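You operate a simulated robot arm through the tools that you are given. There is no shell and no other tool.

Carry out the task below with a simulated two-armed robot. There is one attempt and no reset: what you move stays moved.

JOB
Rig the rope grab with the bight that the training card names.
Fine: red sleeve on the LOAD side, plate shut, catch home.

Only the result counts: the job must be done as asked and must still hold three seconds after the hand-in. Knocking over, shifting, dropping, spilling or breaking anything else fails it.

ROBOT AND FRAMES
Two 7-joint arms with fingered hands on one trunk that stands fixed in place. Base frame: the origin is at the foot of the trunk, x ahead of it, y to its left, z up; the work surface is at about z = 0.73. Units: m, degrees, N and s.
The left shoulder is at [0.03, 0.119, 0.944], the right one opposite. With the tool pointing down near the work surface each hand reaches from about 0.38 to 0.78 m from the base axis, measured 20 degrees to its own side. Payload 3.8 kg a hand.
The TCP of each hand is the grasp point between the finger pads, 0.025 m short of the fingertips. In the tool frame z runs along the fingers and y along their closing line. The gripper opens to 0.088 m; its body begins 0.029 m behind the TCP. The gripper is a hand of 4 fingers: y runs from the thumb to the fingers, the wrist lies at [-0.013, -0.106, -0.174] in the tool frame, and closing takes about 1.5 s.
Orientation is that of the tool frame in the base frame, as a unit quaternion [x, y, z, w]. With the fingers straight down and the wrist toward the robot, the tool's x, y and z point along [0, 1, 0], [1, 0, 0] and [0, 0, -1] of the base frame.

CONTROLS
- The arms move only by the tool jog_arm. It takes "left_deltas", "right_deltas" or both (then of equal length, played together; a hand with none holds still); each is a list of rows, each a list of 6 numbers: the shift along the tool's x, y, z in units of 50 mm (1.0 is 50 mm), then the turn, a rotation vector about the tool's x, y, z in units of 8 degrees (1.0 is 8 degrees). In form: [[dx, dy, dz, wx, wy, wz], ...]. A call has 1 to 20 rows; each row shifts and turns the commanded pose from where the row before left it, along the tool's axes as they then stand. "left_claw" and "right_claw" are, for a hand that has rows, the gripper command, from -1 (fully open) to 1 (shut), values between in proportion, set as the call begins (left out, the last holds). A call with a number of a shift or a turn outside -1 to 1 is refused whole. Each row takes 0.2 s and may step no farther than 0.05 m and 8.6 degrees from the row before; otherwise, or with a gripper value out of range, the whole call is refused. Where a pose cannot be reached the arm comes as near as it can. A force on the tool above 40 N (or 10 N above the force at the start of the call, whichever is more), or a blocked arm, ends the call early, and 0.2 s more pass. The fingers move at their own pace (about 0.153 m/s each) and stop on an object; they squeeze with about 27 N. The grip force told is the motor's: it shows also when the fingers shut on nothing. Time passes only in rows, and 0.2 s behind the last, so rows that do not move let the fingers close. It gives the time, the measured TCP pose, the force on the tool (base axes), the opening and the grip force at its end, in the units of the frame above (readings bear some noise), with the torque about the TCP (base axes, N m) and any sound that the robot's microphone picked up, and new pictures: "show" is both (left out), scene, wrist or none (wrist: the cameras of the hands that moved).
- Cameras (640 x 400 px; columns grow to the right, rows downward): "scene" is now at [0.0519, -0.0052, 1.4804]; the picture's right is [-0.05, -1.00, 0.00], its down [-0.83, 0.04, -0.56] and it looks along [0.56, -0.03, -0.83] (base axes); focal length 338 px, centre (320, 200). "left" rides on the left gripper at [-0.064, -0.083, -0.098] in its tool frame; the picture's right is [-0.62, -0.37, 0.69], its down [0.71, -0.63, 0.30] and it looks along [0.33, 0.68, 0.65] (tool axes); focal length 265 px, centre (320, 200). "right" rides on the right gripper at [0.064, -0.083, -0.098] in its tool frame; the picture's right is [-0.62, 0.37, -0.69], its down [-0.71, -0.63, 0.30] and it looks along [-0.32, 0.68, 0.65] (tool axes); focal length 265 px, centre (320, 200). There is no depth. A picture from a camera that has moved, and an enlarged one, comes with that camera's place and axes in the base frame and with its lens.
- slide_trunk(by): moves the trunk up (or, below 0, down) by that many m; the arms and the scene camera ride with it, the base frame stays. It gives what a move gives, with no picture.
- set_grasp(shape, hand): the hand has 4 fingers and takes this shape, open, in about a second: jaw (thumb against the fingers, like two jaws); tri (thumb and two fingers); tip (a fingertip pinch); poke (one finger out to press); point (the index stretched); flat (the hand flat); cup (the hand cupped); fist (a fist). The gripper value then closes the fingers along that shape, each until it touches; the sizes above hold for jaw. It gives what a move gives, with no picture.
- aim_head(pan, tilt): turns the head with the scene camera to pan (to the left, within 120 degrees either way) and tilt (down, from -29 to 69), counted from straight ahead of the robot. It gives what a move gives, and a new picture of the scene camera.
- close_up(camera, box): a new picture of the part [left, top, right, bottom] of that camera's present view, enlarged. The clock stands still meanwhile.
- hand_in(): hands the job in; it is judged then, once.

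Nothing tells you positions but the pictures and the camera data. Unless the task says otherwise, let go and move clear before handing in.

The tools are called after "Call:" as name(argument=value, ...) on one line, values as JSON. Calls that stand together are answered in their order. jog_arm: Moves the arms, as the interface text tells. Its arguments: {"type":"object","properties":{"left_deltas":{"type":"array"},"left_claw":{"type":"number"},"right_deltas":{"type":"array"},"right_claw":{"type":"number"},"show":{"type":"string","enum":["both","scene","wrist","none"]}},"required":[]} The other tools are called the same way: slide_trunk (by) moves the trunk up or down; set_grasp (shape, hand) gives the hand a shape; aim_head (pan, tilt) turns the head that bears the scene camera; close_up (camera, box) takes an enlarged picture of a part of a camera's view; hand_in () hands the job in.

At the start:

```text
clock: 0.0
left_position: [0.564, 0.2419, 0.9596]
left_ee_rot: [0.707, 0.707, 0.0, -0.001]
left_ft_force: [0.4, -0.1, -0.1]
left_ft_torque: [-0.01, -0.05, 0.02]
left_grip_width: 0.0877
left_grip_force: 0.0
left_shape: jaw
right_position: [0.5385, -0.2523, 0.9845]
right_ee_rot: [0.707, 0.708, 0.0, 0.0]
right_ft_force: [0.1, 0.6, -0.3]
right_ft_torque: [0.0, -0.01, 0.01]
right_grip_width: 0.0876
right_grip_force: 0.1
right_shape: jaw
trunk travel left (down, up): [-0.1, 0.49]
head pan, tilt (commanded): [-2.6, 56.0]
```

scene: 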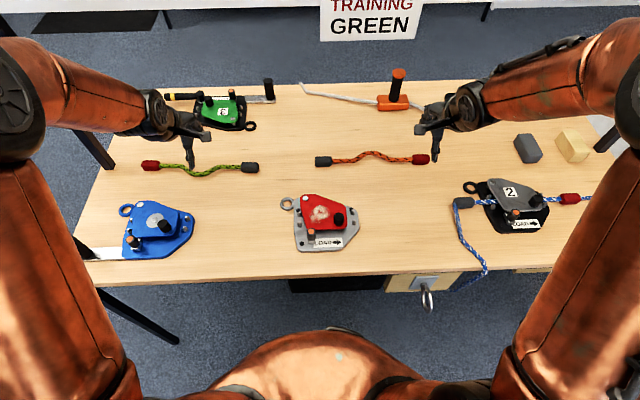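
right: 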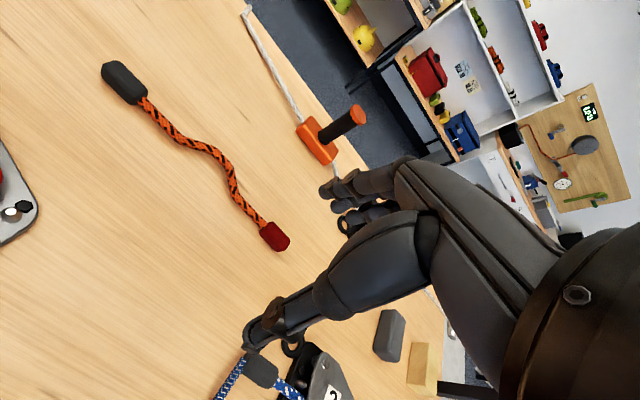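
left: 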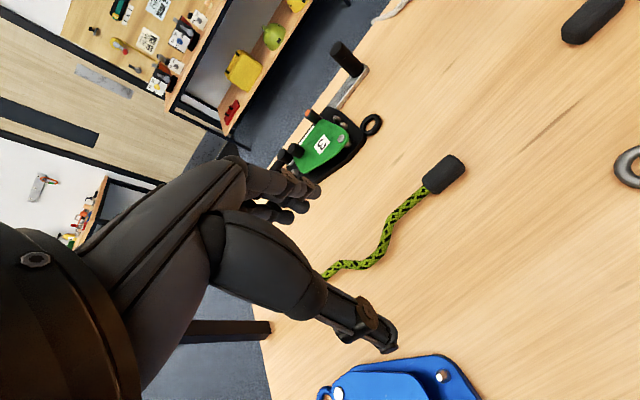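

I see a table with several rope-grab devices (green, blue, red, black/grey number 2), two short ropes (green and orange) and a card above reading "TRAINING GREEN". I'll look closer at each before moving anything.

Call:
close_up(camera="scene", box=[270, 170, 390, 270])

Call:
close_up(camera="scene", box=[440, 160, 600, 270])

Call:
close_up(camera="scene", box=[100, 180, 220, 270])

Call:
close_up(camera="scene", box=[130, 70, 290, 180])

Call:
close_up(camera="scene", box=[290, 60, 450, 180])

Call:
aim_head(pan=0, tilt=30)

```text
4.00 times, centred on (330, 220) of scene
camera zoom: at [0.0519, -0.0052, 1.4804], right [-0.05, -1.0, 0.0], down [-0.83, 0.04, -0.56], along [0.56, -0.03, -0.83], focal length 1350 px, centre (280, 120)
```

zoom: 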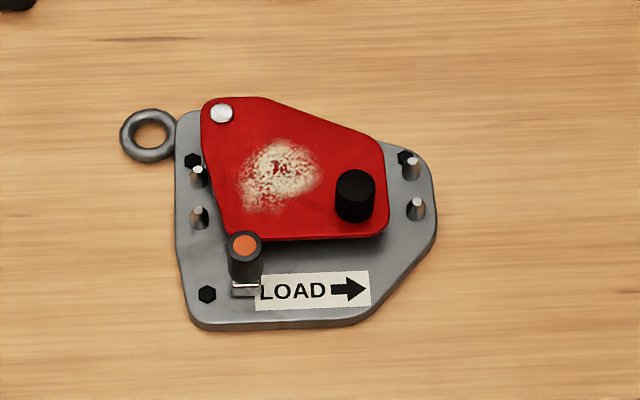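

```text
3.64 times, centred on (520, 215) of scene
camera zoom: at [0.0519, -0.0052, 1.4804], right [-0.05, -1.0, 0.0], down [-0.83, 0.04, -0.56], along [0.56, -0.03, -0.83], focal length 1227 px, centre (-407, 146)
```

zoom: 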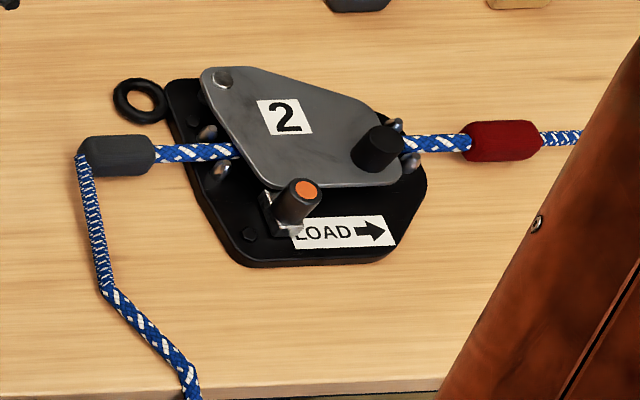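

```text
4.44 times, centred on (160, 225) of scene
camera zoom: at [0.0519, -0.0052, 1.4804], right [-0.05, -1.0, 0.0], down [-0.83, 0.04, -0.56], along [0.56, -0.03, -0.83], focal length 1500 px, centre (1031, 89)
```

zoom: 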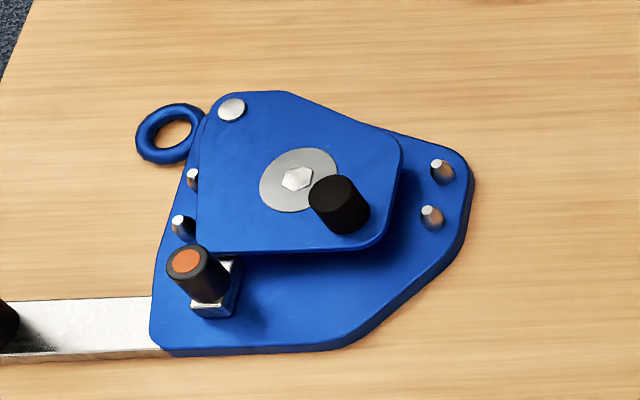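

```text
3.64 times, centred on (210, 125) of scene
camera zoom: at [0.0519, -0.0052, 1.4804], right [-0.05, -1.0, 0.0], down [-0.83, 0.04, -0.56], along [0.56, -0.03, -0.83], focal length 1227 px, centre (720, 473)
```

zoom: 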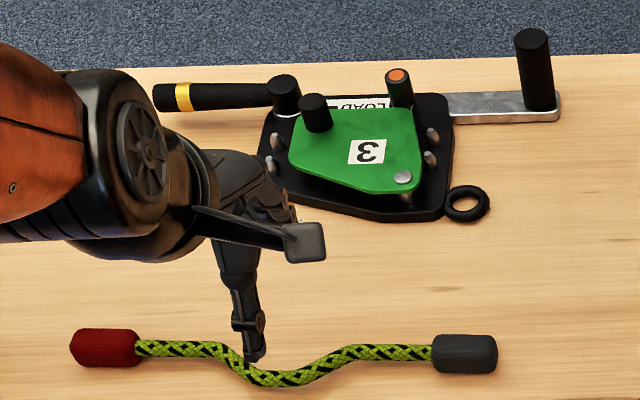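

```text
3.33 times, centred on (370, 120) of scene
camera zoom: at [0.0519, -0.0052, 1.4804], right [-0.05, -1.0, 0.0], down [-0.83, 0.04, -0.56], along [0.56, -0.03, -0.83], focal length 1125 px, centre (153, 467)
```

zoom: 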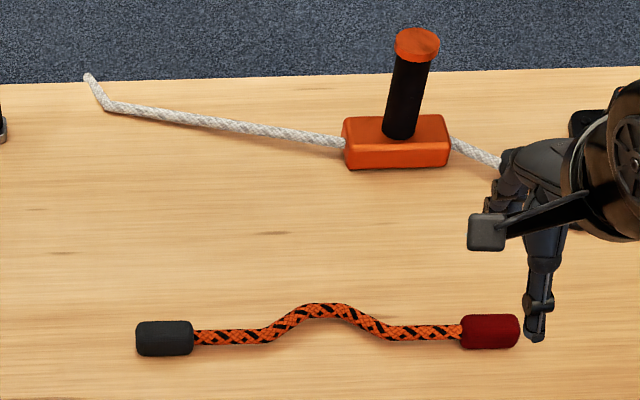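

```text
clock: 0.9
left_position: [0.5634, 0.2422, 0.958]
left_ee_rot: [0.708, 0.706, 0.0, 0.0]
left_ft_force: [0.8, 0.5, -0.2]
left_ft_torque: [0.02, 0.01, 0.02]
left_grip_width: 0.0878
left_grip_force: 0.0
left_shape: jaw
right_position: [0.5373, -0.2526, 0.9846]
right_ee_rot: [0.707, 0.707, 0.0, 0.0]
right_ft_force: [1.2, 0.4, -0.5]
right_ft_torque: [0.0, 0.02, 0.0]
right_grip_width: 0.0875
right_grip_force: 0.0
right_shape: jaw
trunk travel left (down, up): [-0.1, 0.49]
head pan, tilt (commanded): [0.0, 30.0]
camera scene: at [0.0713, -0.002, 1.5175], right [0.0, -1.0, 0.0], down [-0.5, 0.0, -0.87], along [0.87, 0.0, -0.5], focal length 338 px, centre (320, 200)
```

scene: 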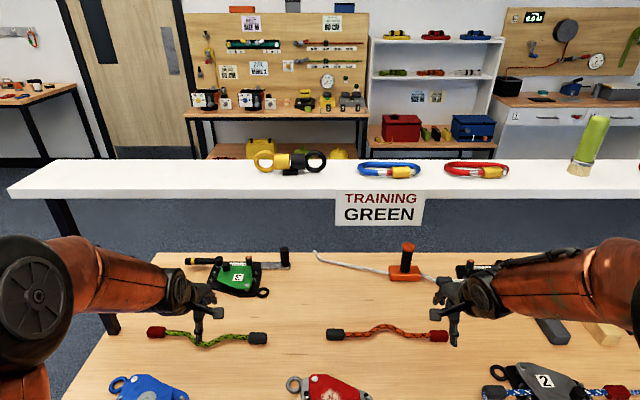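

The card reads TRAINING GREEN, so the green bight seems to be the one named. I'll check the card up close, the rest of the room and each device to settle which one is "the rope grab".

Call:
close_up(camera="scene", box=[320, 180, 440, 235])

Call:
close_up(camera="scene", box=[180, 0, 380, 125])

Call:
close_up(camera="scene", box=[360, 0, 640, 175])

Call:
close_up(camera="scene", box=[440, 250, 640, 400])

Call:
close_up(camera="scene", box=[170, 240, 310, 310])

Call:
aim_head(pan=0, tilt=68)

```text
5.33 times, centred on (380, 208) of scene
camera zoom: at [0.0713, -0.002, 1.5175], right [0.0, -1.0, 0.0], down [-0.5, 0.0, -0.87], along [0.87, 0.0, -0.5], focal length 1800 px, centre (0, 160)
```

zoom: 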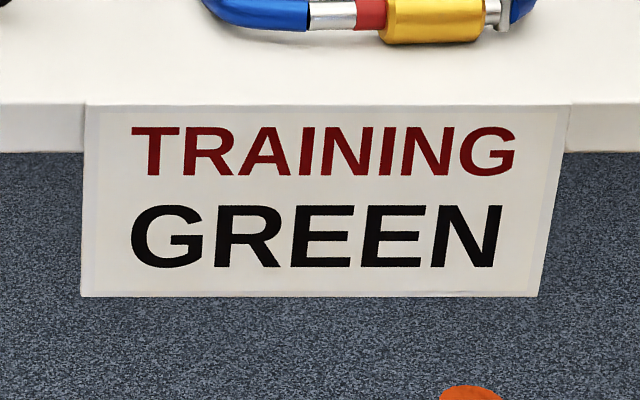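

```text
3.20 times, centred on (280, 62) of scene
camera zoom: at [0.0713, -0.002, 1.5175], right [0.0, -1.0, 0.0], down [-0.5, 0.0, -0.87], along [0.87, 0.0, -0.5], focal length 1080 px, centre (448, 640)
```

zoom: 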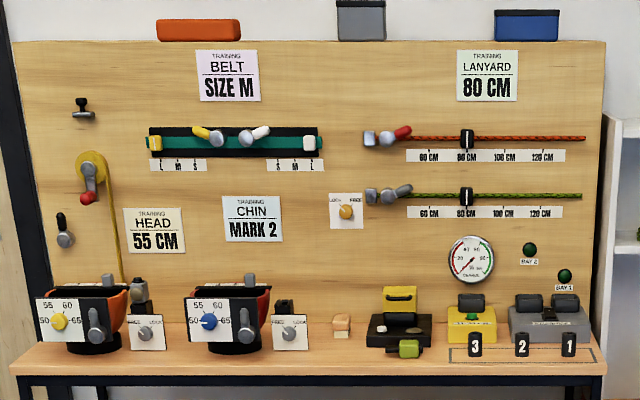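

```text
2.29 times, centred on (500, 88) of scene
camera zoom: at [0.0713, -0.002, 1.5175], right [0.0, -1.0, 0.0], down [-0.5, 0.0, -0.87], along [0.87, 0.0, -0.5], focal length 772 px, centre (-91, 457)
```

zoom: 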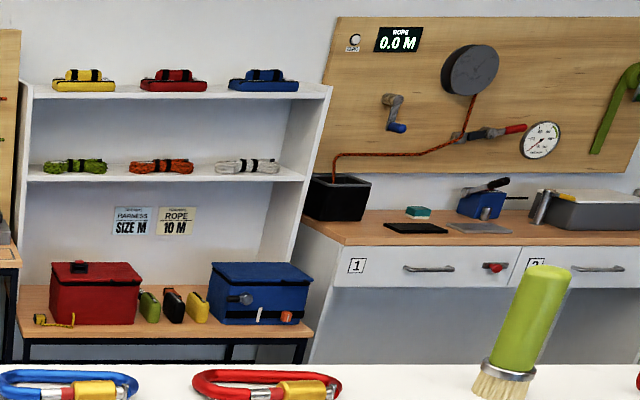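

```text
2.67 times, centred on (540, 325) of scene
camera zoom: at [0.0713, -0.002, 1.5175], right [0.0, -1.0, 0.0], down [-0.5, 0.0, -0.87], along [0.87, 0.0, -0.5], focal length 900 px, centre (-267, -133)
```

zoom: 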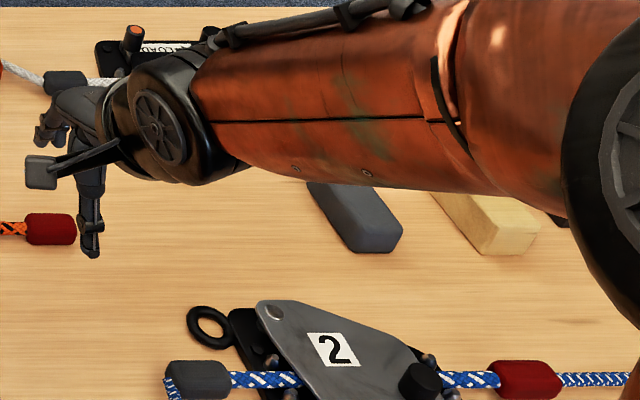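

```text
4.57 times, centred on (240, 275) of scene
camera zoom: at [0.0713, -0.002, 1.5175], right [0.0, -1.0, 0.0], down [-0.5, 0.0, -0.87], along [0.87, 0.0, -0.5], focal length 1543 px, centre (686, -143)
```

zoom: 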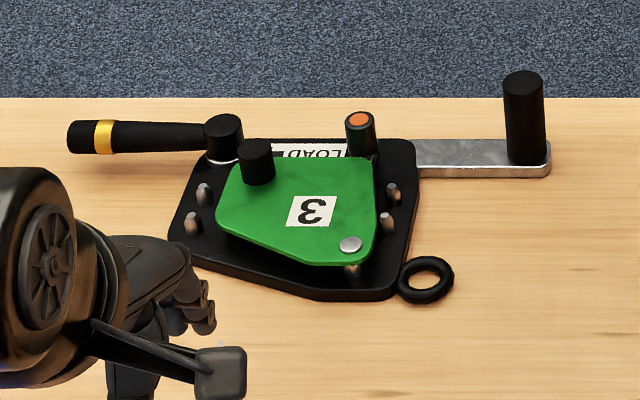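

```text
clock: 1.9
left_position: [0.5617, 0.2413, 0.9591]
left_ee_rot: [0.707, 0.708, 0.0, 0.0]
left_ft_force: [-0.3, 0.2, 0.7]
left_ft_torque: [0.01, 0.01, 0.01]
left_grip_width: 0.0873
left_grip_force: 0.1
left_shape: jaw
right_position: [0.5378, -0.2539, 0.983]
right_ee_rot: [0.707, 0.707, 0.0, 0.0]
right_ft_force: [-0.4, 0.2, 0.4]
right_ft_torque: [-0.02, -0.03, 0.0]
right_grip_width: 0.0877
right_grip_force: 0.0
right_shape: jaw
trunk travel left (down, up): [-0.1, 0.49]
head pan, tilt (commanded): [0.0, 68.0]
camera scene: at [0.0378, -0.002, 1.4669], right [0.0, -1.0, 0.0], down [-0.93, 0.0, -0.38], along [0.38, 0.0, -0.93], focal length 338 px, centre (320, 200)
```

scene: 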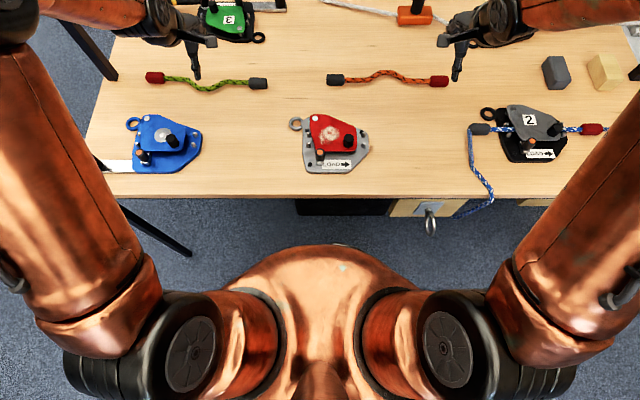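

The red unit in the middle front is the only plain rope grab with a LOAD arrow and no rope; something else is hidden behind the right hand. I'll pull the right hand back to see it.

Call:
jog_arm(right_deltas=[[-0.5, -1, 0, 0, 0, 0], [-0.5, -1, 0, 0, 0, 0], [-0.5, -1, 0, 0, 0, 0], [-0.5, 0, 0, 0, 0, 0]], left_deltas=[[0.5, -1, 0, 0, 0, 0], [0.5, -1, 0, 0, 0, 0], [0.5, -1, 0, 0, 0, 0], [0.5, 0, 0, 0, 0, 0]], show="none")

Call:
aim_head(pan=0, tilt=50)

```text
refused: row 1 steps farther than a row can; nothing moved
```

```text
clock: 2.8
left_position: [0.5633, 0.2412, 0.9592]
left_ee_rot: [0.707, 0.707, 0.0, 0.0]
left_ft_force: [0.7, -0.6, -0.2]
left_ft_torque: [0.01, -0.02, -0.01]
left_grip_width: 0.0877
left_grip_force: 0.0
left_shape: jaw
right_position: [0.5387, -0.2531, 0.9842]
right_ee_rot: [0.707, 0.707, 0.0, 0.0]
right_ft_force: [0.6, 0.3, -0.4]
right_ft_torque: [0.0, -0.03, -0.02]
right_grip_width: 0.0875
right_grip_force: 0.1
right_shape: jaw
trunk travel left (down, up): [-0.1, 0.49]
head pan, tilt (commanded): [0.0, 50.0]
camera scene: at [0.0578, -0.002, 1.488], right [0.0, -1.0, 0.0], down [-0.77, 0.0, -0.64], along [0.64, 0.0, -0.77], focal length 338 px, centre (320, 200)
```

scene: 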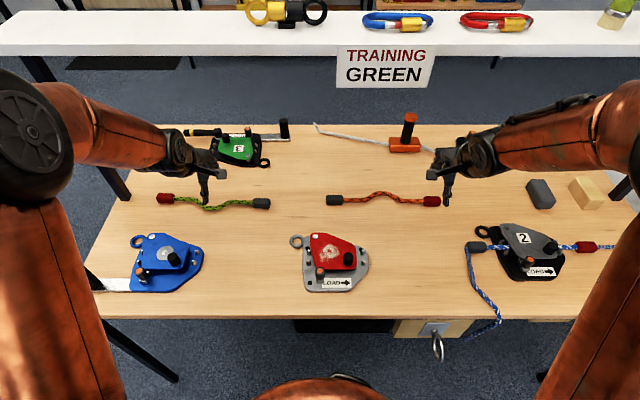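

The step was too long per row (total must be 50 mm or less). I'll retract both hands with smaller steps to clear the view.

Call:
jog_arm(right_deltas=[[-0.4, -0.85, 0, 0, 0, 0], [-0.4, -0.85, 0, 0, 0, 0], [-0.4, -0.85, 0, 0, 0, 0], [-0.4, -0.5, 0, 0, 0, 0]], left_deltas=[[0.4, -0.85, 0, 0, 0, 0], [0.4, -0.85, 0, 0, 0, 0], [0.4, -0.85, 0, 0, 0, 0], [0.4, -0.5, 0, 0, 0, 0]], show="both")

```text
clock: 3.8
left_position: [0.41, 0.3225, 0.9584]
left_ee_rot: [0.707, 0.707, 0.0, 0.0]
left_ft_force: [0.1, 0.8, -0.4]
left_ft_torque: [-0.06, 0.02, -0.02]
left_grip_width: 0.0875
left_grip_force: 0.1
left_shape: jaw
right_position: [0.3964, -0.312, 0.9904]
right_ee_rot: [0.688, 0.726, 0.004, 0.007]
right_ft_force: [-1.1, -3.6, -0.1]
right_ft_torque: [0.3, -0.13, 0.09]
right_grip_width: 0.0877
right_grip_force: 0.0
right_shape: jaw
trunk travel left (down, up): [-0.1, 0.49]
head pan, tilt (commanded): [0.0, 50.0]
camera scene: at [0.0586, 0.0009, 1.4881], right [0.0, -1.0, 0.0], down [-0.77, 0.0, -0.64], along [0.64, 0.0, -0.77], focal length 338 px, centre (320, 200)
camera right: at [0.3068, -0.2531, 1.0889], right [0.39, -0.6, 0.7], down [-0.59, -0.75, -0.31], along [0.71, -0.29, -0.64], focal length 265 px, centre (320, 200)
camera left: at [0.3266, 0.2601, 1.0573], right [-0.37, -0.62, -0.69], down [-0.63, 0.71, -0.31], along [0.68, 0.32, -0.65], focal length 265 px, centre (320, 200)
```

scene: 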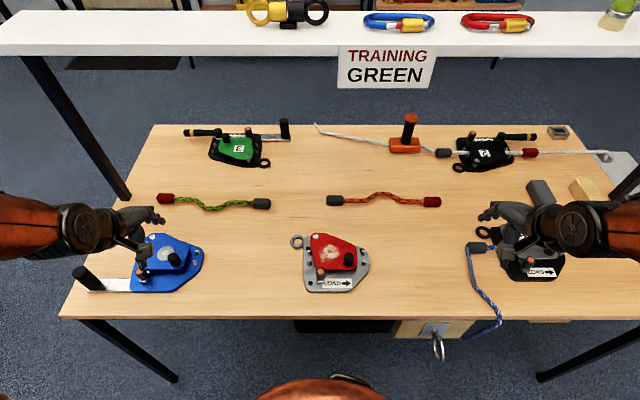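
right: 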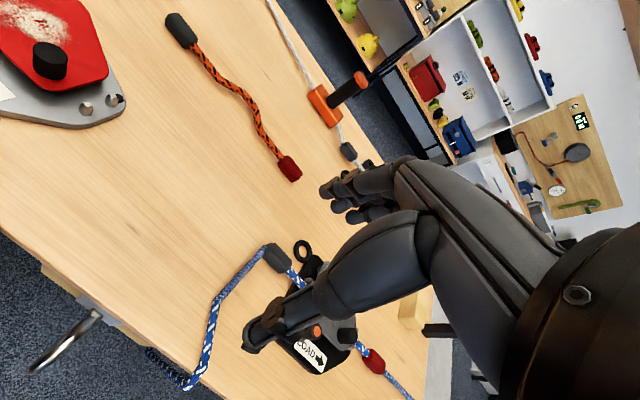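
left: 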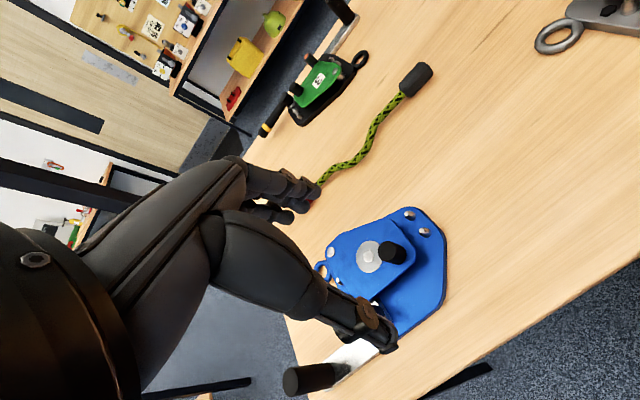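

Call:
close_up(camera="scene", box=[420, 115, 620, 240])

Call:
close_up(camera="scene", box=[150, 115, 290, 215])

Call:
close_up(camera="scene", box=[280, 220, 380, 300])

Call:
close_up(camera="scene", box=[370, 300, 520, 390])

Call:
close_up(camera="scene", box=[150, 180, 290, 220])

```text
3.20 times, centred on (520, 178) of scene
camera zoom: at [0.0586, 0.0009, 1.4881], right [0.0, -1.0, 0.0], down [-0.77, 0.0, -0.64], along [0.64, 0.0, -0.77], focal length 1080 px, centre (-320, 272)
```

zoom: 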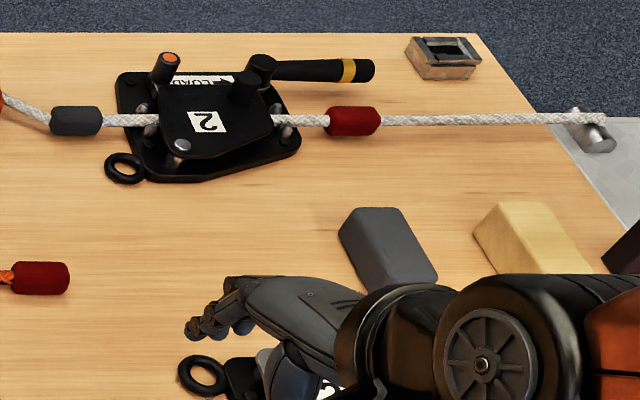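

```text
4.00 times, centred on (220, 165) of scene
camera zoom: at [0.0586, 0.0009, 1.4881], right [0.0, -1.0, 0.0], down [-0.77, 0.0, -0.64], along [0.64, 0.0, -0.77], focal length 1350 px, centre (720, 340)
```

zoom: 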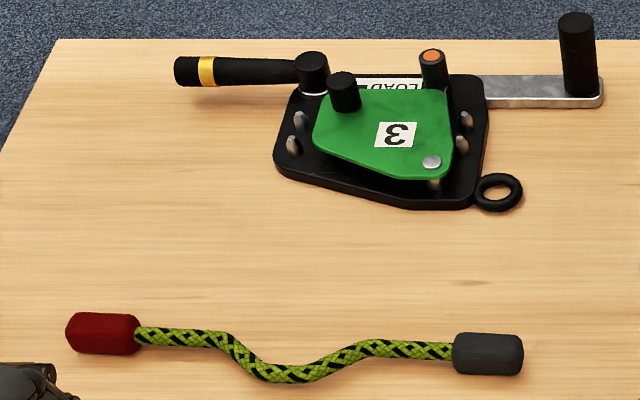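

```text
5.00 times, centred on (330, 260) of scene
camera zoom: at [0.0586, 0.0009, 1.4881], right [0.0, -1.0, 0.0], down [-0.77, 0.0, -0.64], along [0.64, 0.0, -0.77], focal length 1688 px, centre (270, -100)
```

zoom: 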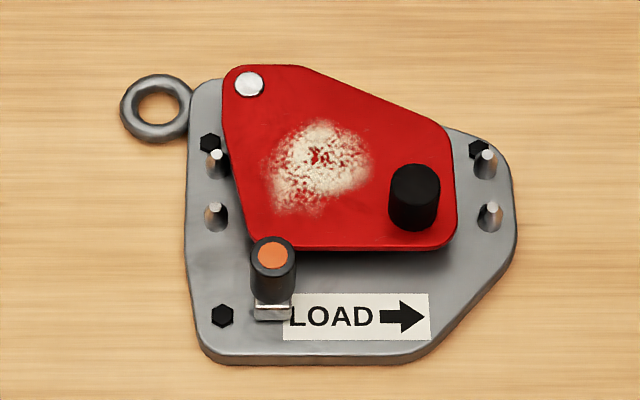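

```text
4.27 times, centred on (445, 345) of scene
camera zoom: at [0.0586, 0.0009, 1.4881], right [0.0, -1.0, 0.0], down [-0.77, 0.0, -0.64], along [0.64, 0.0, -0.77], focal length 1440 px, centre (-213, -419)
```

zoom: 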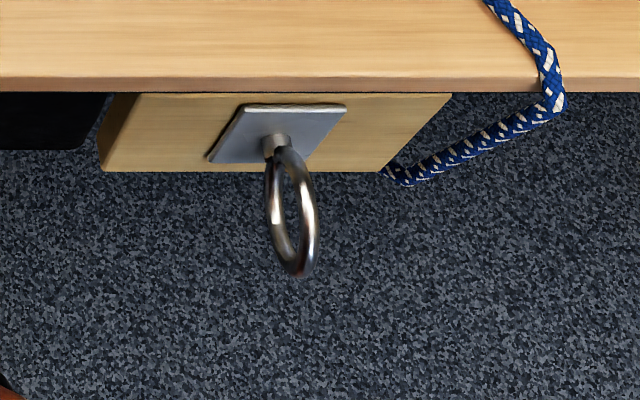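

```text
4.57 times, centred on (220, 200) of scene
camera zoom: at [0.0586, 0.0009, 1.4881], right [0.0, -1.0, 0.0], down [-0.77, 0.0, -0.64], along [0.64, 0.0, -0.77], focal length 1543 px, centre (777, 200)
```

zoom: 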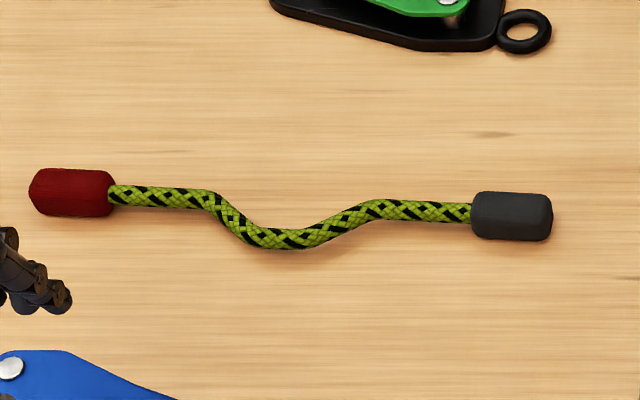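

The fourth device (no. 2, back right) is already rigged with white rope. Red, in the middle at roughly [0.48, -0.03], is the free one and is bolted down. I'll zoom hard on its catch, knob and pins, and on the reference units.

Call:
close_up(camera="scene", box=[322, 255, 354, 293])

Call:
close_up(camera="scene", box=[304, 260, 344, 285])

Call:
close_up(camera="scene", box=[450, 125, 530, 175])

Call:
close_up(camera="scene", box=[205, 120, 275, 165])

Call:
close_up(camera="scene", box=[120, 225, 210, 295])

```text
10.53 times, centred on (338, 274) of scene
camera zoom: at [0.0586, 0.0009, 1.4881], right [0.0, -1.0, 0.0], down [-0.77, 0.0, -0.64], along [0.64, 0.0, -0.77], focal length 3553 px, centre (130, -579)
```

zoom: 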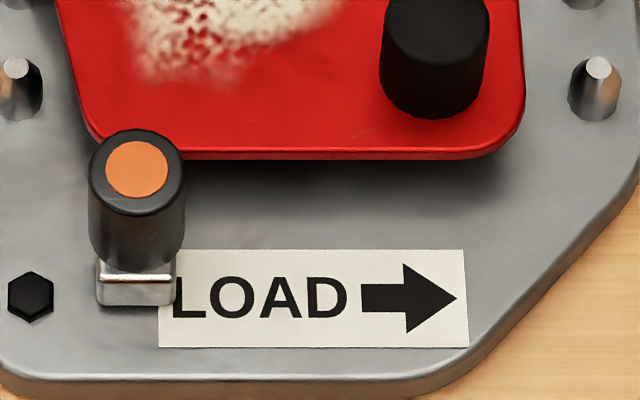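

```text
16.00 times, centred on (324, 272) of scene
camera zoom: at [0.0586, 0.0009, 1.4881], right [0.0, -1.0, 0.0], down [-0.77, 0.0, -0.64], along [0.64, 0.0, -0.77], focal length 5400 px, centre (256, -960)
```

zoom: 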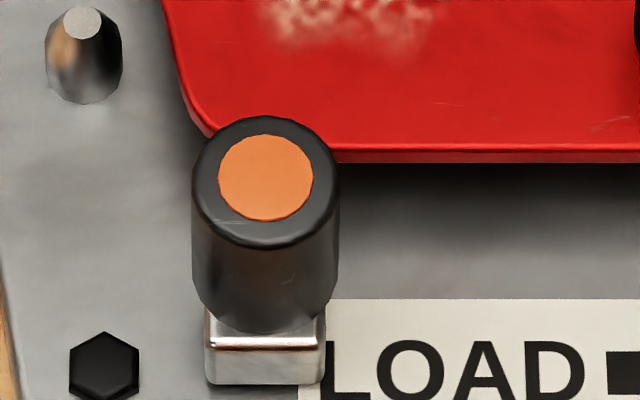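

```text
8.00 times, centred on (490, 150) of scene
camera zoom: at [0.0586, 0.0009, 1.4881], right [0.0, -1.0, 0.0], down [-0.77, 0.0, -0.64], along [0.64, 0.0, -0.77], focal length 2700 px, centre (-1040, 600)
```

zoom: 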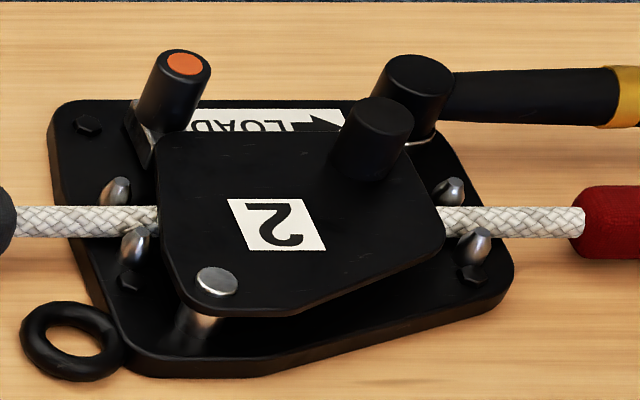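

```text
8.89 times, centred on (240, 142) of scene
camera zoom: at [0.0586, 0.0009, 1.4881], right [0.0, -1.0, 0.0], down [-0.77, 0.0, -0.64], along [0.64, 0.0, -0.77], focal length 3000 px, centre (1031, 711)
```

zoom: 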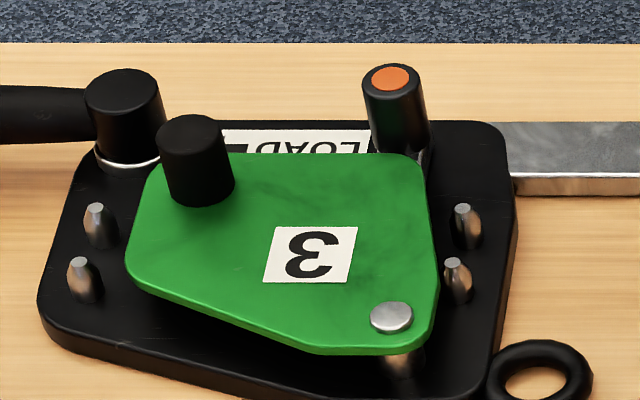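

```text
5.71 times, centred on (165, 260) of scene
camera zoom: at [0.0586, 0.0009, 1.4881], right [0.0, -1.0, 0.0], down [-0.77, 0.0, -0.64], along [0.64, 0.0, -0.77], focal length 1929 px, centre (1206, -143)
```

zoom: 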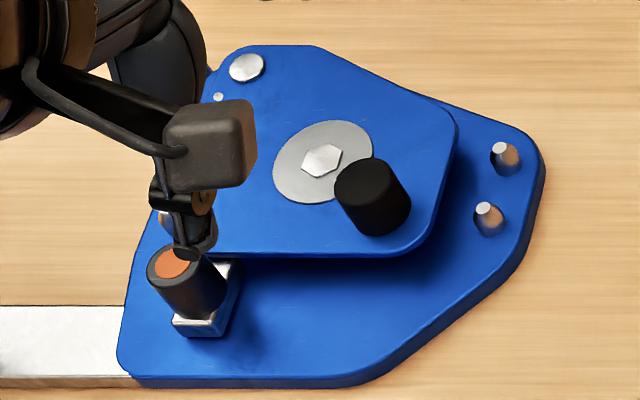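

I want a low side view of the red unit's catch to learn how it works. I'll yaw the right hand so its camera looks left at the device.

Call:
jog_arm(right_deltas=[[0, 0, 0, 0, 0, -1], [0, 0, 0, 0, 0, -1], [0, 0, 0, 0, 0, -1], [0, 0, 0, 0, 0, -1], [0, 0, 0, 0, 0, -1], [0, 0, 0, 0, 0, -1], [0, 0, 0, 0, 0, -1], [0, 0, 0, 0, 0, -1], [0, 0, 0, 0, 0, -1], [0, 0, 0, 0, 0, -1], [0, 0, 0, 0, 0, -1]], show="both")

```text
clock: 6.2
left_position: [0.4108, 0.3215, 0.9602]
left_ee_rot: [0.707, 0.707, 0.0, 0.001]
left_ft_force: [0.5, 0.0, -0.4]
left_ft_torque: [-0.02, -0.01, 0.01]
left_grip_width: 0.0877
left_grip_force: 0.0
left_shape: jaw
right_position: [0.3867, -0.3328, 0.9835]
right_ee_rot: [0.016, 1.0, 0.001, 0.0]
right_ft_force: [-1.3, -0.1, -0.9]
right_ft_torque: [0.03, -0.05, -0.01]
right_grip_width: 0.0881
right_grip_force: 0.1
right_shape: jaw
trunk travel left (down, up): [-0.1, 0.49]
head pan, tilt (commanded): [0.0, 50.0]
camera scene: at [0.0581, -0.002, 1.4881], right [0.0, -1.0, 0.0], down [-0.77, 0.0, -0.64], along [0.64, 0.0, -0.77], focal length 338 px, centre (320, 200)
camera right: at [0.3192, -0.4147, 1.0833], right [0.63, 0.35, 0.69], down [0.69, -0.65, -0.3], along [0.35, 0.67, -0.65], focal length 265 px, centre (320, 200)
```

scene: 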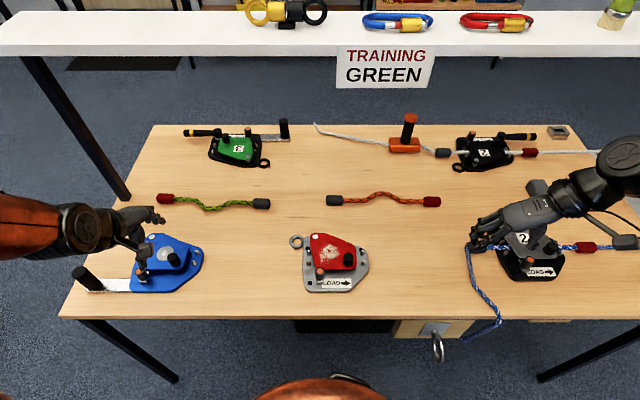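
right: 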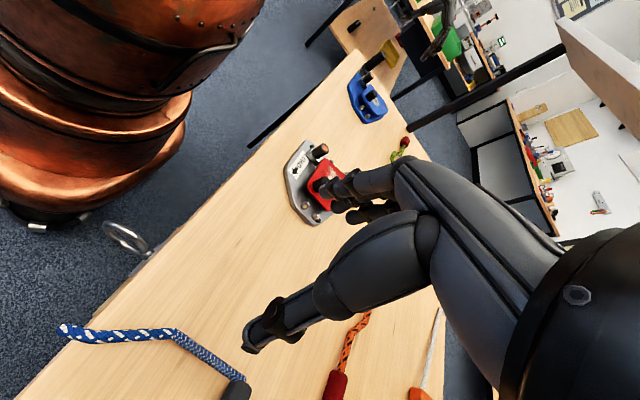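

The view from the right works but the fingers hide the device. I'll move the right hand nearer and tilt it up for a lower side view.

Call:
jog_arm(right_deltas=[[-0.52, 0.6, 0.55, 0, 0, 0], [-0.52, 0.6, 0.55, 0, 0, 0], [-0.52, 0.6, 0.55, 0, 0, 0], [-0.52, 0.6, 0.55, 0, 0, 0], [0, 0, 0.6, 0, 0, 0], [0, 0, 0, -1, 0, 0], [0, 0, 0, -1, 0, 0]], show="both")

```text
clock: 7.8
left_position: [0.4103, 0.321, 0.9605]
left_ee_rot: [0.708, 0.707, 0.0, 0.0]
left_ft_force: [0.5, 1.2, 0.6]
left_ft_torque: [-0.01, 0.0, -0.01]
left_grip_width: 0.0878
left_grip_force: 0.0
left_shape: jaw
right_position: [0.4932, -0.2157, 0.8444]
right_ee_rot: [0.017, 0.99, 0.14, 0.002]
right_ft_force: [1.1, -0.5, 0.7]
right_ft_torque: [0.02, 0.0, 0.04]
right_grip_width: 0.0877
right_grip_force: 0.0
right_shape: jaw
trunk travel left (down, up): [-0.1, 0.49]
head pan, tilt (commanded): [0.0, 50.0]
camera scene: at [0.0579, -0.0024, 1.4881], right [0.0, -1.0, 0.0], down [-0.77, 0.0, -0.64], along [0.64, 0.0, -0.77], focal length 338 px, centre (320, 200)
camera right: at [0.4256, -0.3219, 0.9166], right [0.62, 0.14, 0.77], down [0.7, -0.54, -0.47], along [0.35, 0.83, -0.44], focal length 265 px, centre (320, 200)
```

scene: 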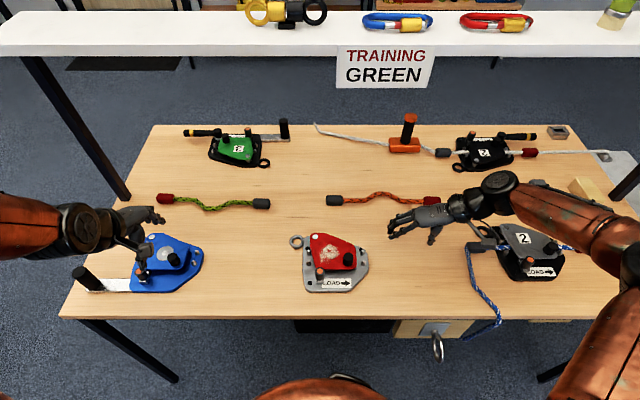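
right: 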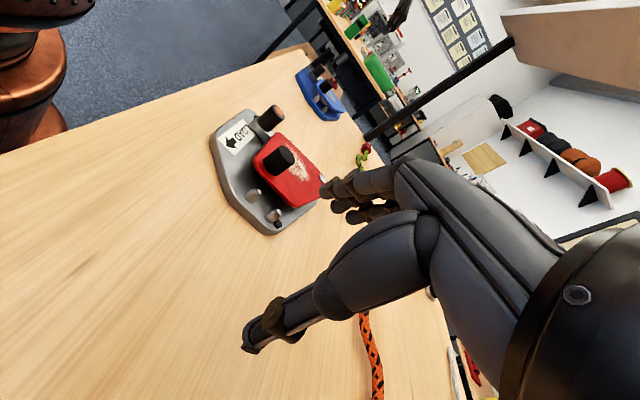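

Good — the device is visible from the right side. I'll enlarge that view and look at no. 2's catch for comparison.

Call:
close_up(camera="right", box=[200, 90, 330, 240])

Call:
close_up(camera="right", box=[235, 95, 305, 165])

Call:
close_up(camera="scene", box=[490, 220, 570, 285])

Call:
close_up(camera="right", box=[280, 50, 360, 130])

```text
2.67 times, centred on (265, 165) of right
camera zoom: at [0.4256, -0.3219, 0.9166], right [0.62, 0.14, 0.77], down [0.7, -0.54, -0.47], along [0.35, 0.83, -0.44], focal length 708 px, centre (467, 293)
```

zoom: 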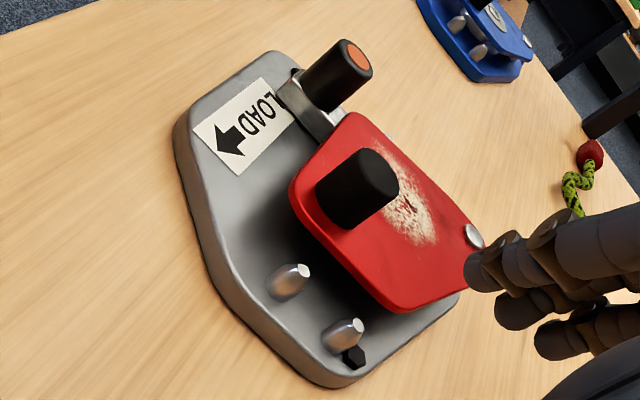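

```text
5.71 times, centred on (270, 130) of right
camera zoom: at [0.4256, -0.3219, 0.9166], right [0.62, 0.14, 0.77], down [0.7, -0.54, -0.47], along [0.35, 0.83, -0.44], focal length 1517 px, centre (606, 600)
```

zoom: 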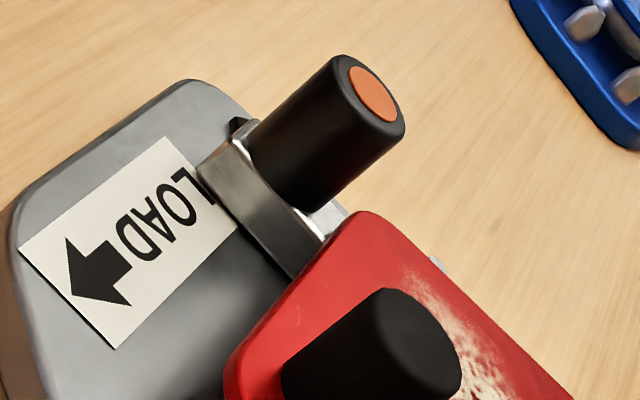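

```text
6.15 times, centred on (530, 252) of scene
camera zoom: at [0.0579, -0.0024, 1.4881], right [0.0, -1.0, 0.0], down [-0.77, 0.0, -0.64], along [0.64, 0.0, -0.77], focal length 2077 px, centre (-972, -123)
```

zoom: 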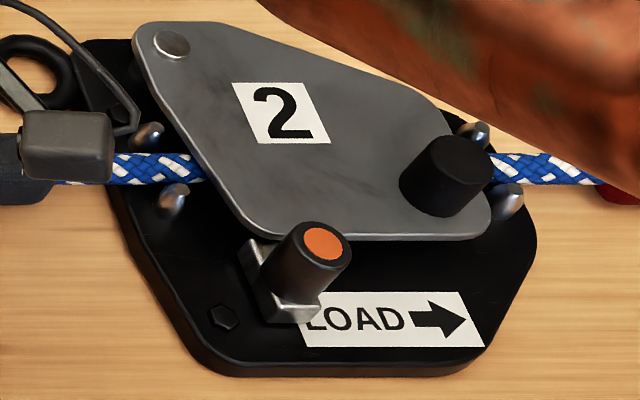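

```text
5.00 times, centred on (320, 90) of right
camera zoom: at [0.4256, -0.3219, 0.9166], right [0.62, 0.14, 0.77], down [0.7, -0.54, -0.47], along [0.35, 0.83, -0.44], focal length 1327 px, centre (320, 750)
```

zoom: 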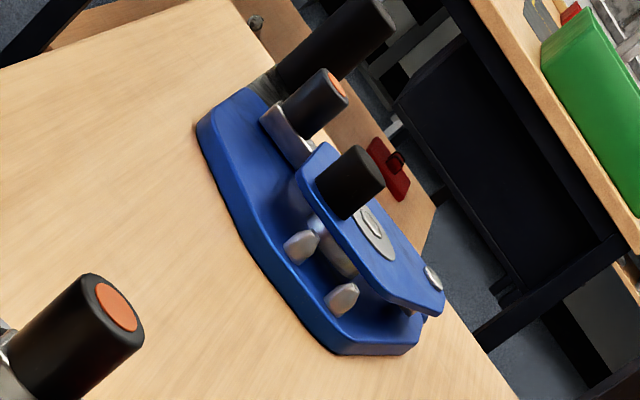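

The catch is a chrome bar with the orange-topped knob, running toward the plate. I'll drop the camera lower for a flatter view of how bar and plate meet.

Call:
jog_arm(right_deltas=[[0, 0.18, 0.46, 0, 0, 0], [0, 0.18, 0.46, 0, 0, 0], [0, 0, 0, -1, 0, 0], [0, 0, 0, -1, 0, 0]], show="wrist")

```text
clock: 8.8
left_position: [0.411, 0.3221, 0.9591]
left_ee_rot: [0.707, 0.707, -0.001, 0.0]
left_ft_force: [-0.2, -0.2, 0.5]
left_ft_torque: [0.03, 0.0, 0.02]
left_grip_width: 0.0876
left_grip_force: 0.0
left_shape: jaw
right_position: [0.4952, -0.1867, 0.804]
right_ee_rot: [0.017, 0.961, 0.276, 0.004]
right_ft_force: [0.8, 0.6, 0.3]
right_ft_torque: [0.02, 0.03, -0.01]
right_grip_width: 0.0878
right_grip_force: 0.1
right_shape: jaw
trunk travel left (down, up): [-0.1, 0.49]
head pan, tilt (commanded): [0.0, 50.0]
camera right: at [0.4261, -0.3071, 0.8444], right [0.62, -0.08, 0.78], down [0.7, -0.4, -0.59], along [0.36, 0.92, -0.19], focal length 265 px, centre (320, 200)
```

right: 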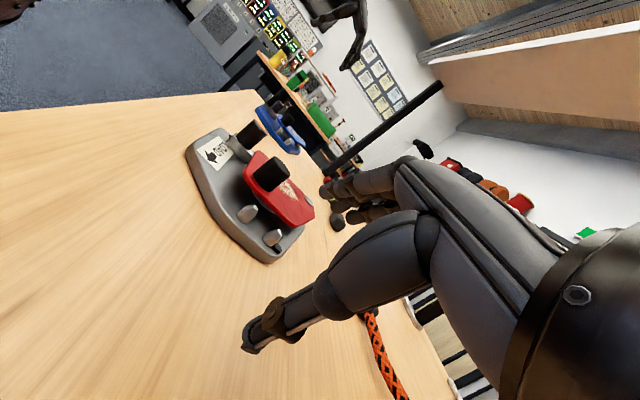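

Call:
close_up(camera="right", box=[180, 110, 320, 270])

Call:
close_up(camera="right", box=[220, 110, 290, 190])

Call:
close_up(camera="right", box=[250, 95, 310, 160])

```text
2.50 times, centred on (250, 190) of right
camera zoom: at [0.4261, -0.3071, 0.8444], right [0.62, -0.08, 0.78], down [0.7, -0.4, -0.59], along [0.36, 0.92, -0.19], focal length 664 px, centre (495, 225)
```

zoom: 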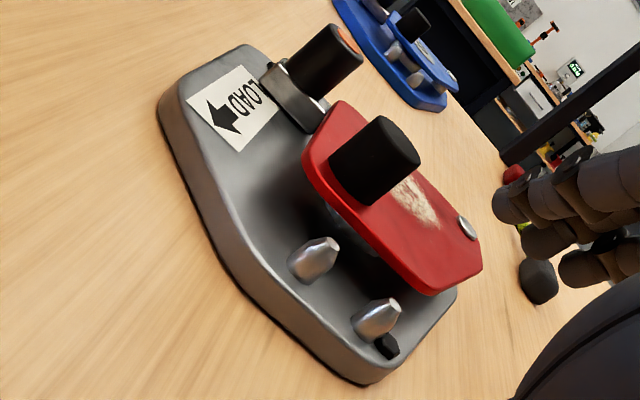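

```text
5.00 times, centred on (255, 150) of right
camera zoom: at [0.4261, -0.3071, 0.8444], right [0.62, -0.08, 0.78], down [0.7, -0.4, -0.59], along [0.36, 0.92, -0.19], focal length 1327 px, centre (645, 450)
```

zoom: 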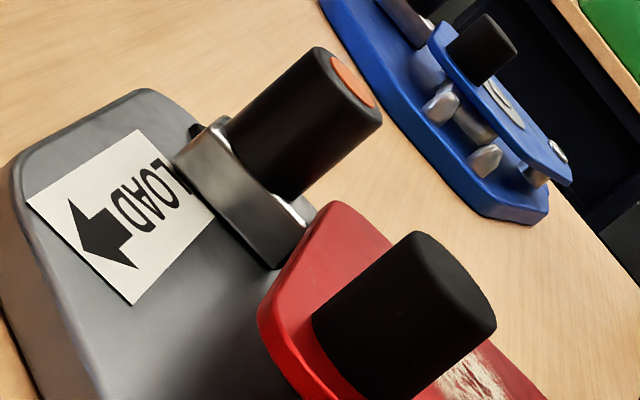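

```text
6.15 times, centred on (280, 128) of right
camera zoom: at [0.4261, -0.3071, 0.8444], right [0.62, -0.08, 0.78], down [0.7, -0.4, -0.59], along [0.36, 0.92, -0.19], focal length 1633 px, centre (566, 646)
```

zoom: 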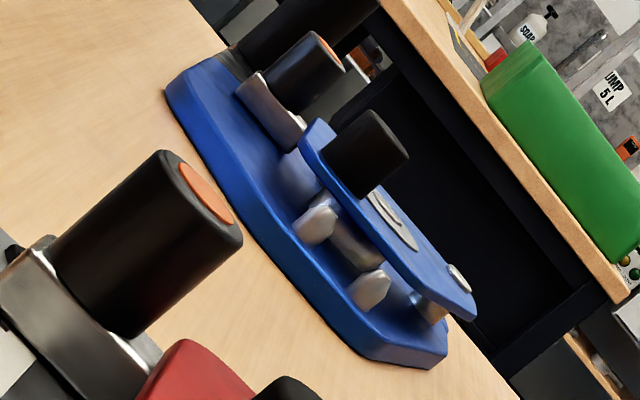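

I triangulate the catch knob top at about [0.434, 0.000, 0.786] and the plate knob top at about [0.470, -0.068, 0.790]; the guide pins put the rope line at x≈0.490, y from 0.028 to -0.107. I'll back the right hand off and bring the left hand above the catch to test how it moves.

Call:
jog_arm(right_deltas=[[0, 0, -0.95, 0, 0, 0], [0, 0, -0.95, 0, 0, 0], [0, 0, -0.95, 0, 0, 0], [0, 0, 0, 1, 0, 0], [0, 0, 0, 1, 0, 0], [0, 0, 0, 1, 0, 0], [0, 0, 0, 1, 0, 0]], left_deltas=[[-0.92, 0.065, 0, 0, 0, 0], [-0.92, 0.065, 0, 0, 0, 0], [-0.92, 0.065, 0, 0, 0, 0], [-0.92, 0.065, 0, 0, 0, 0], [-0.92, 0.065, 0, 0, 0, 0], [-0.92, 0.065, 0, 0, 0, 0], [-0.92, 0.065, 0, 0, 0, 0]], show="both")

```text
clock: 10.3
left_position: [0.4333, -0.0003, 0.9604]
left_ee_rot: [0.707, 0.708, -0.001, 0.0]
left_ft_force: [0.1, -0.6, -0.2]
left_ft_torque: [0.0, -0.02, -0.04]
left_grip_width: 0.0875
left_grip_force: 0.1
left_shape: jaw
right_position: [0.4929, -0.2623, 0.925]
right_ee_rot: [0.017, 1.0, -0.001, 0.0]
right_ft_force: [-0.2, -0.5, -0.7]
right_ft_torque: [0.02, 0.02, 0.03]
right_grip_width: 0.0876
right_grip_force: 0.1
right_shape: jaw
trunk travel left (down, up): [-0.1, 0.49]
head pan, tilt (commanded): [0.0, 50.0]
camera scene: at [0.0574, -0.0031, 1.4881], right [0.0, -1.0, 0.0], down [-0.77, 0.0, -0.64], along [0.64, 0.0, -0.77], focal length 338 px, centre (320, 200)
camera right: at [0.4245, -0.3444, 1.025], right [0.63, 0.35, 0.69], down [0.69, -0.66, -0.3], along [0.35, 0.67, -0.66], focal length 265 px, centre (320, 200)
camera left: at [0.3494, -0.0647, 1.0592], right [-0.37, -0.62, -0.69], down [-0.63, 0.71, -0.3], along [0.68, 0.33, -0.65], focal length 265 px, centre (320, 200)
```

scene: 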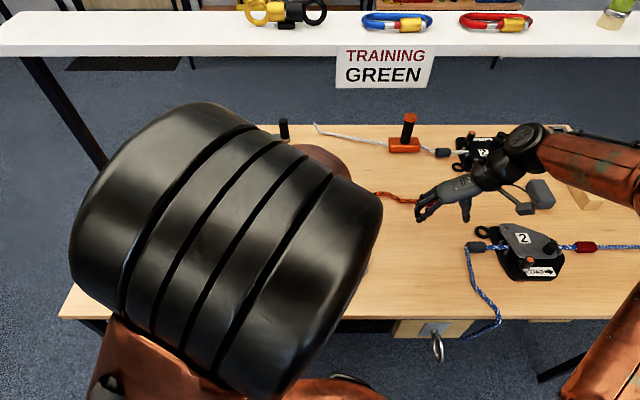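
right: 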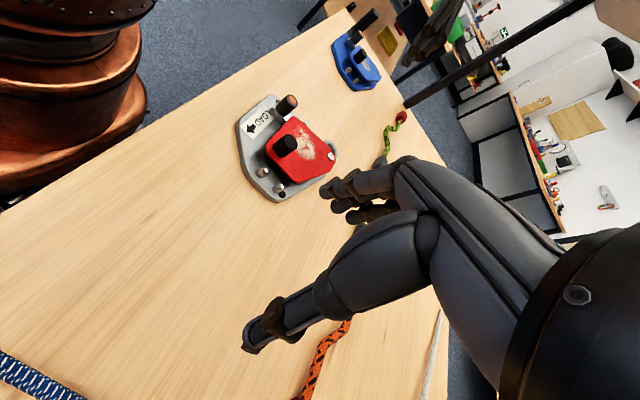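
left: 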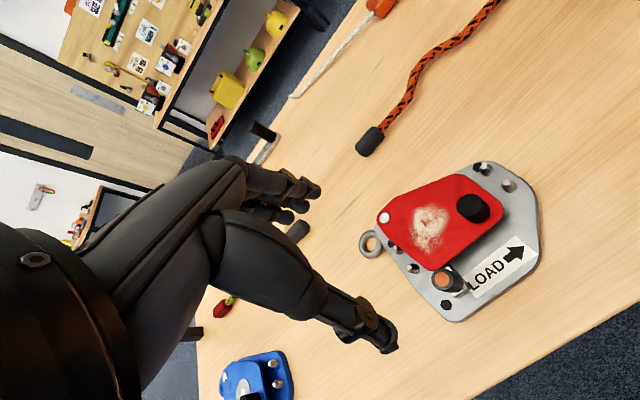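

The left wrist camera and the right wrist camera both see the device well. Let me enlarge both for a better look at the catch and triangulate again.

Call:
close_up(camera="left", box=[350, 150, 560, 330])

Call:
close_up(camera="left", box=[410, 240, 500, 310])

Call:
close_up(camera="right", box=[225, 85, 345, 205])

```text
2.22 times, centred on (455, 240) of left
camera zoom: at [0.3494, -0.0647, 1.0592], right [-0.37, -0.62, -0.69], down [-0.63, 0.71, -0.3], along [0.68, 0.33, -0.65], focal length 590 px, centre (20, 111)
```

zoom: 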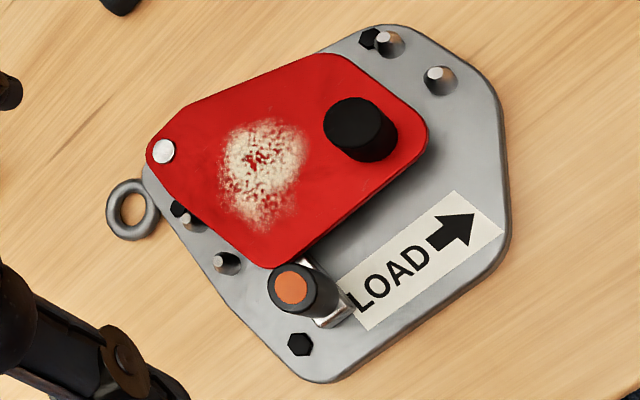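

```text
5.71 times, centred on (455, 275) of left
camera zoom: at [0.3494, -0.0647, 1.0592], right [-0.37, -0.62, -0.69], down [-0.63, 0.71, -0.3], along [0.68, 0.33, -0.65], focal length 1517 px, centre (-451, -229)
```

zoom: 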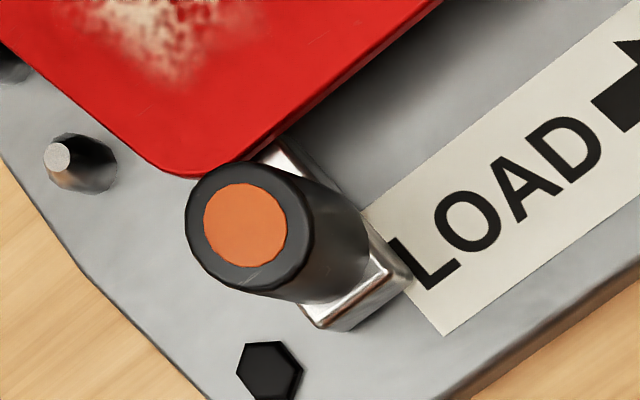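

```text
3.33 times, centred on (285, 145) of right
camera zoom: at [0.4245, -0.3444, 1.025], right [0.63, 0.35, 0.69], down [0.69, -0.66, -0.3], along [0.35, 0.67, -0.66], focal length 885 px, centre (437, 383)
```

zoom: 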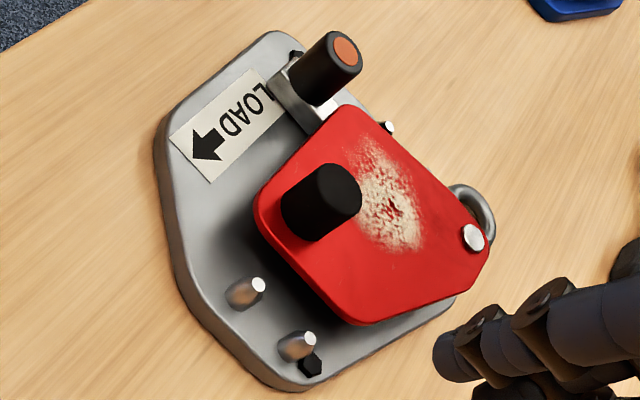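

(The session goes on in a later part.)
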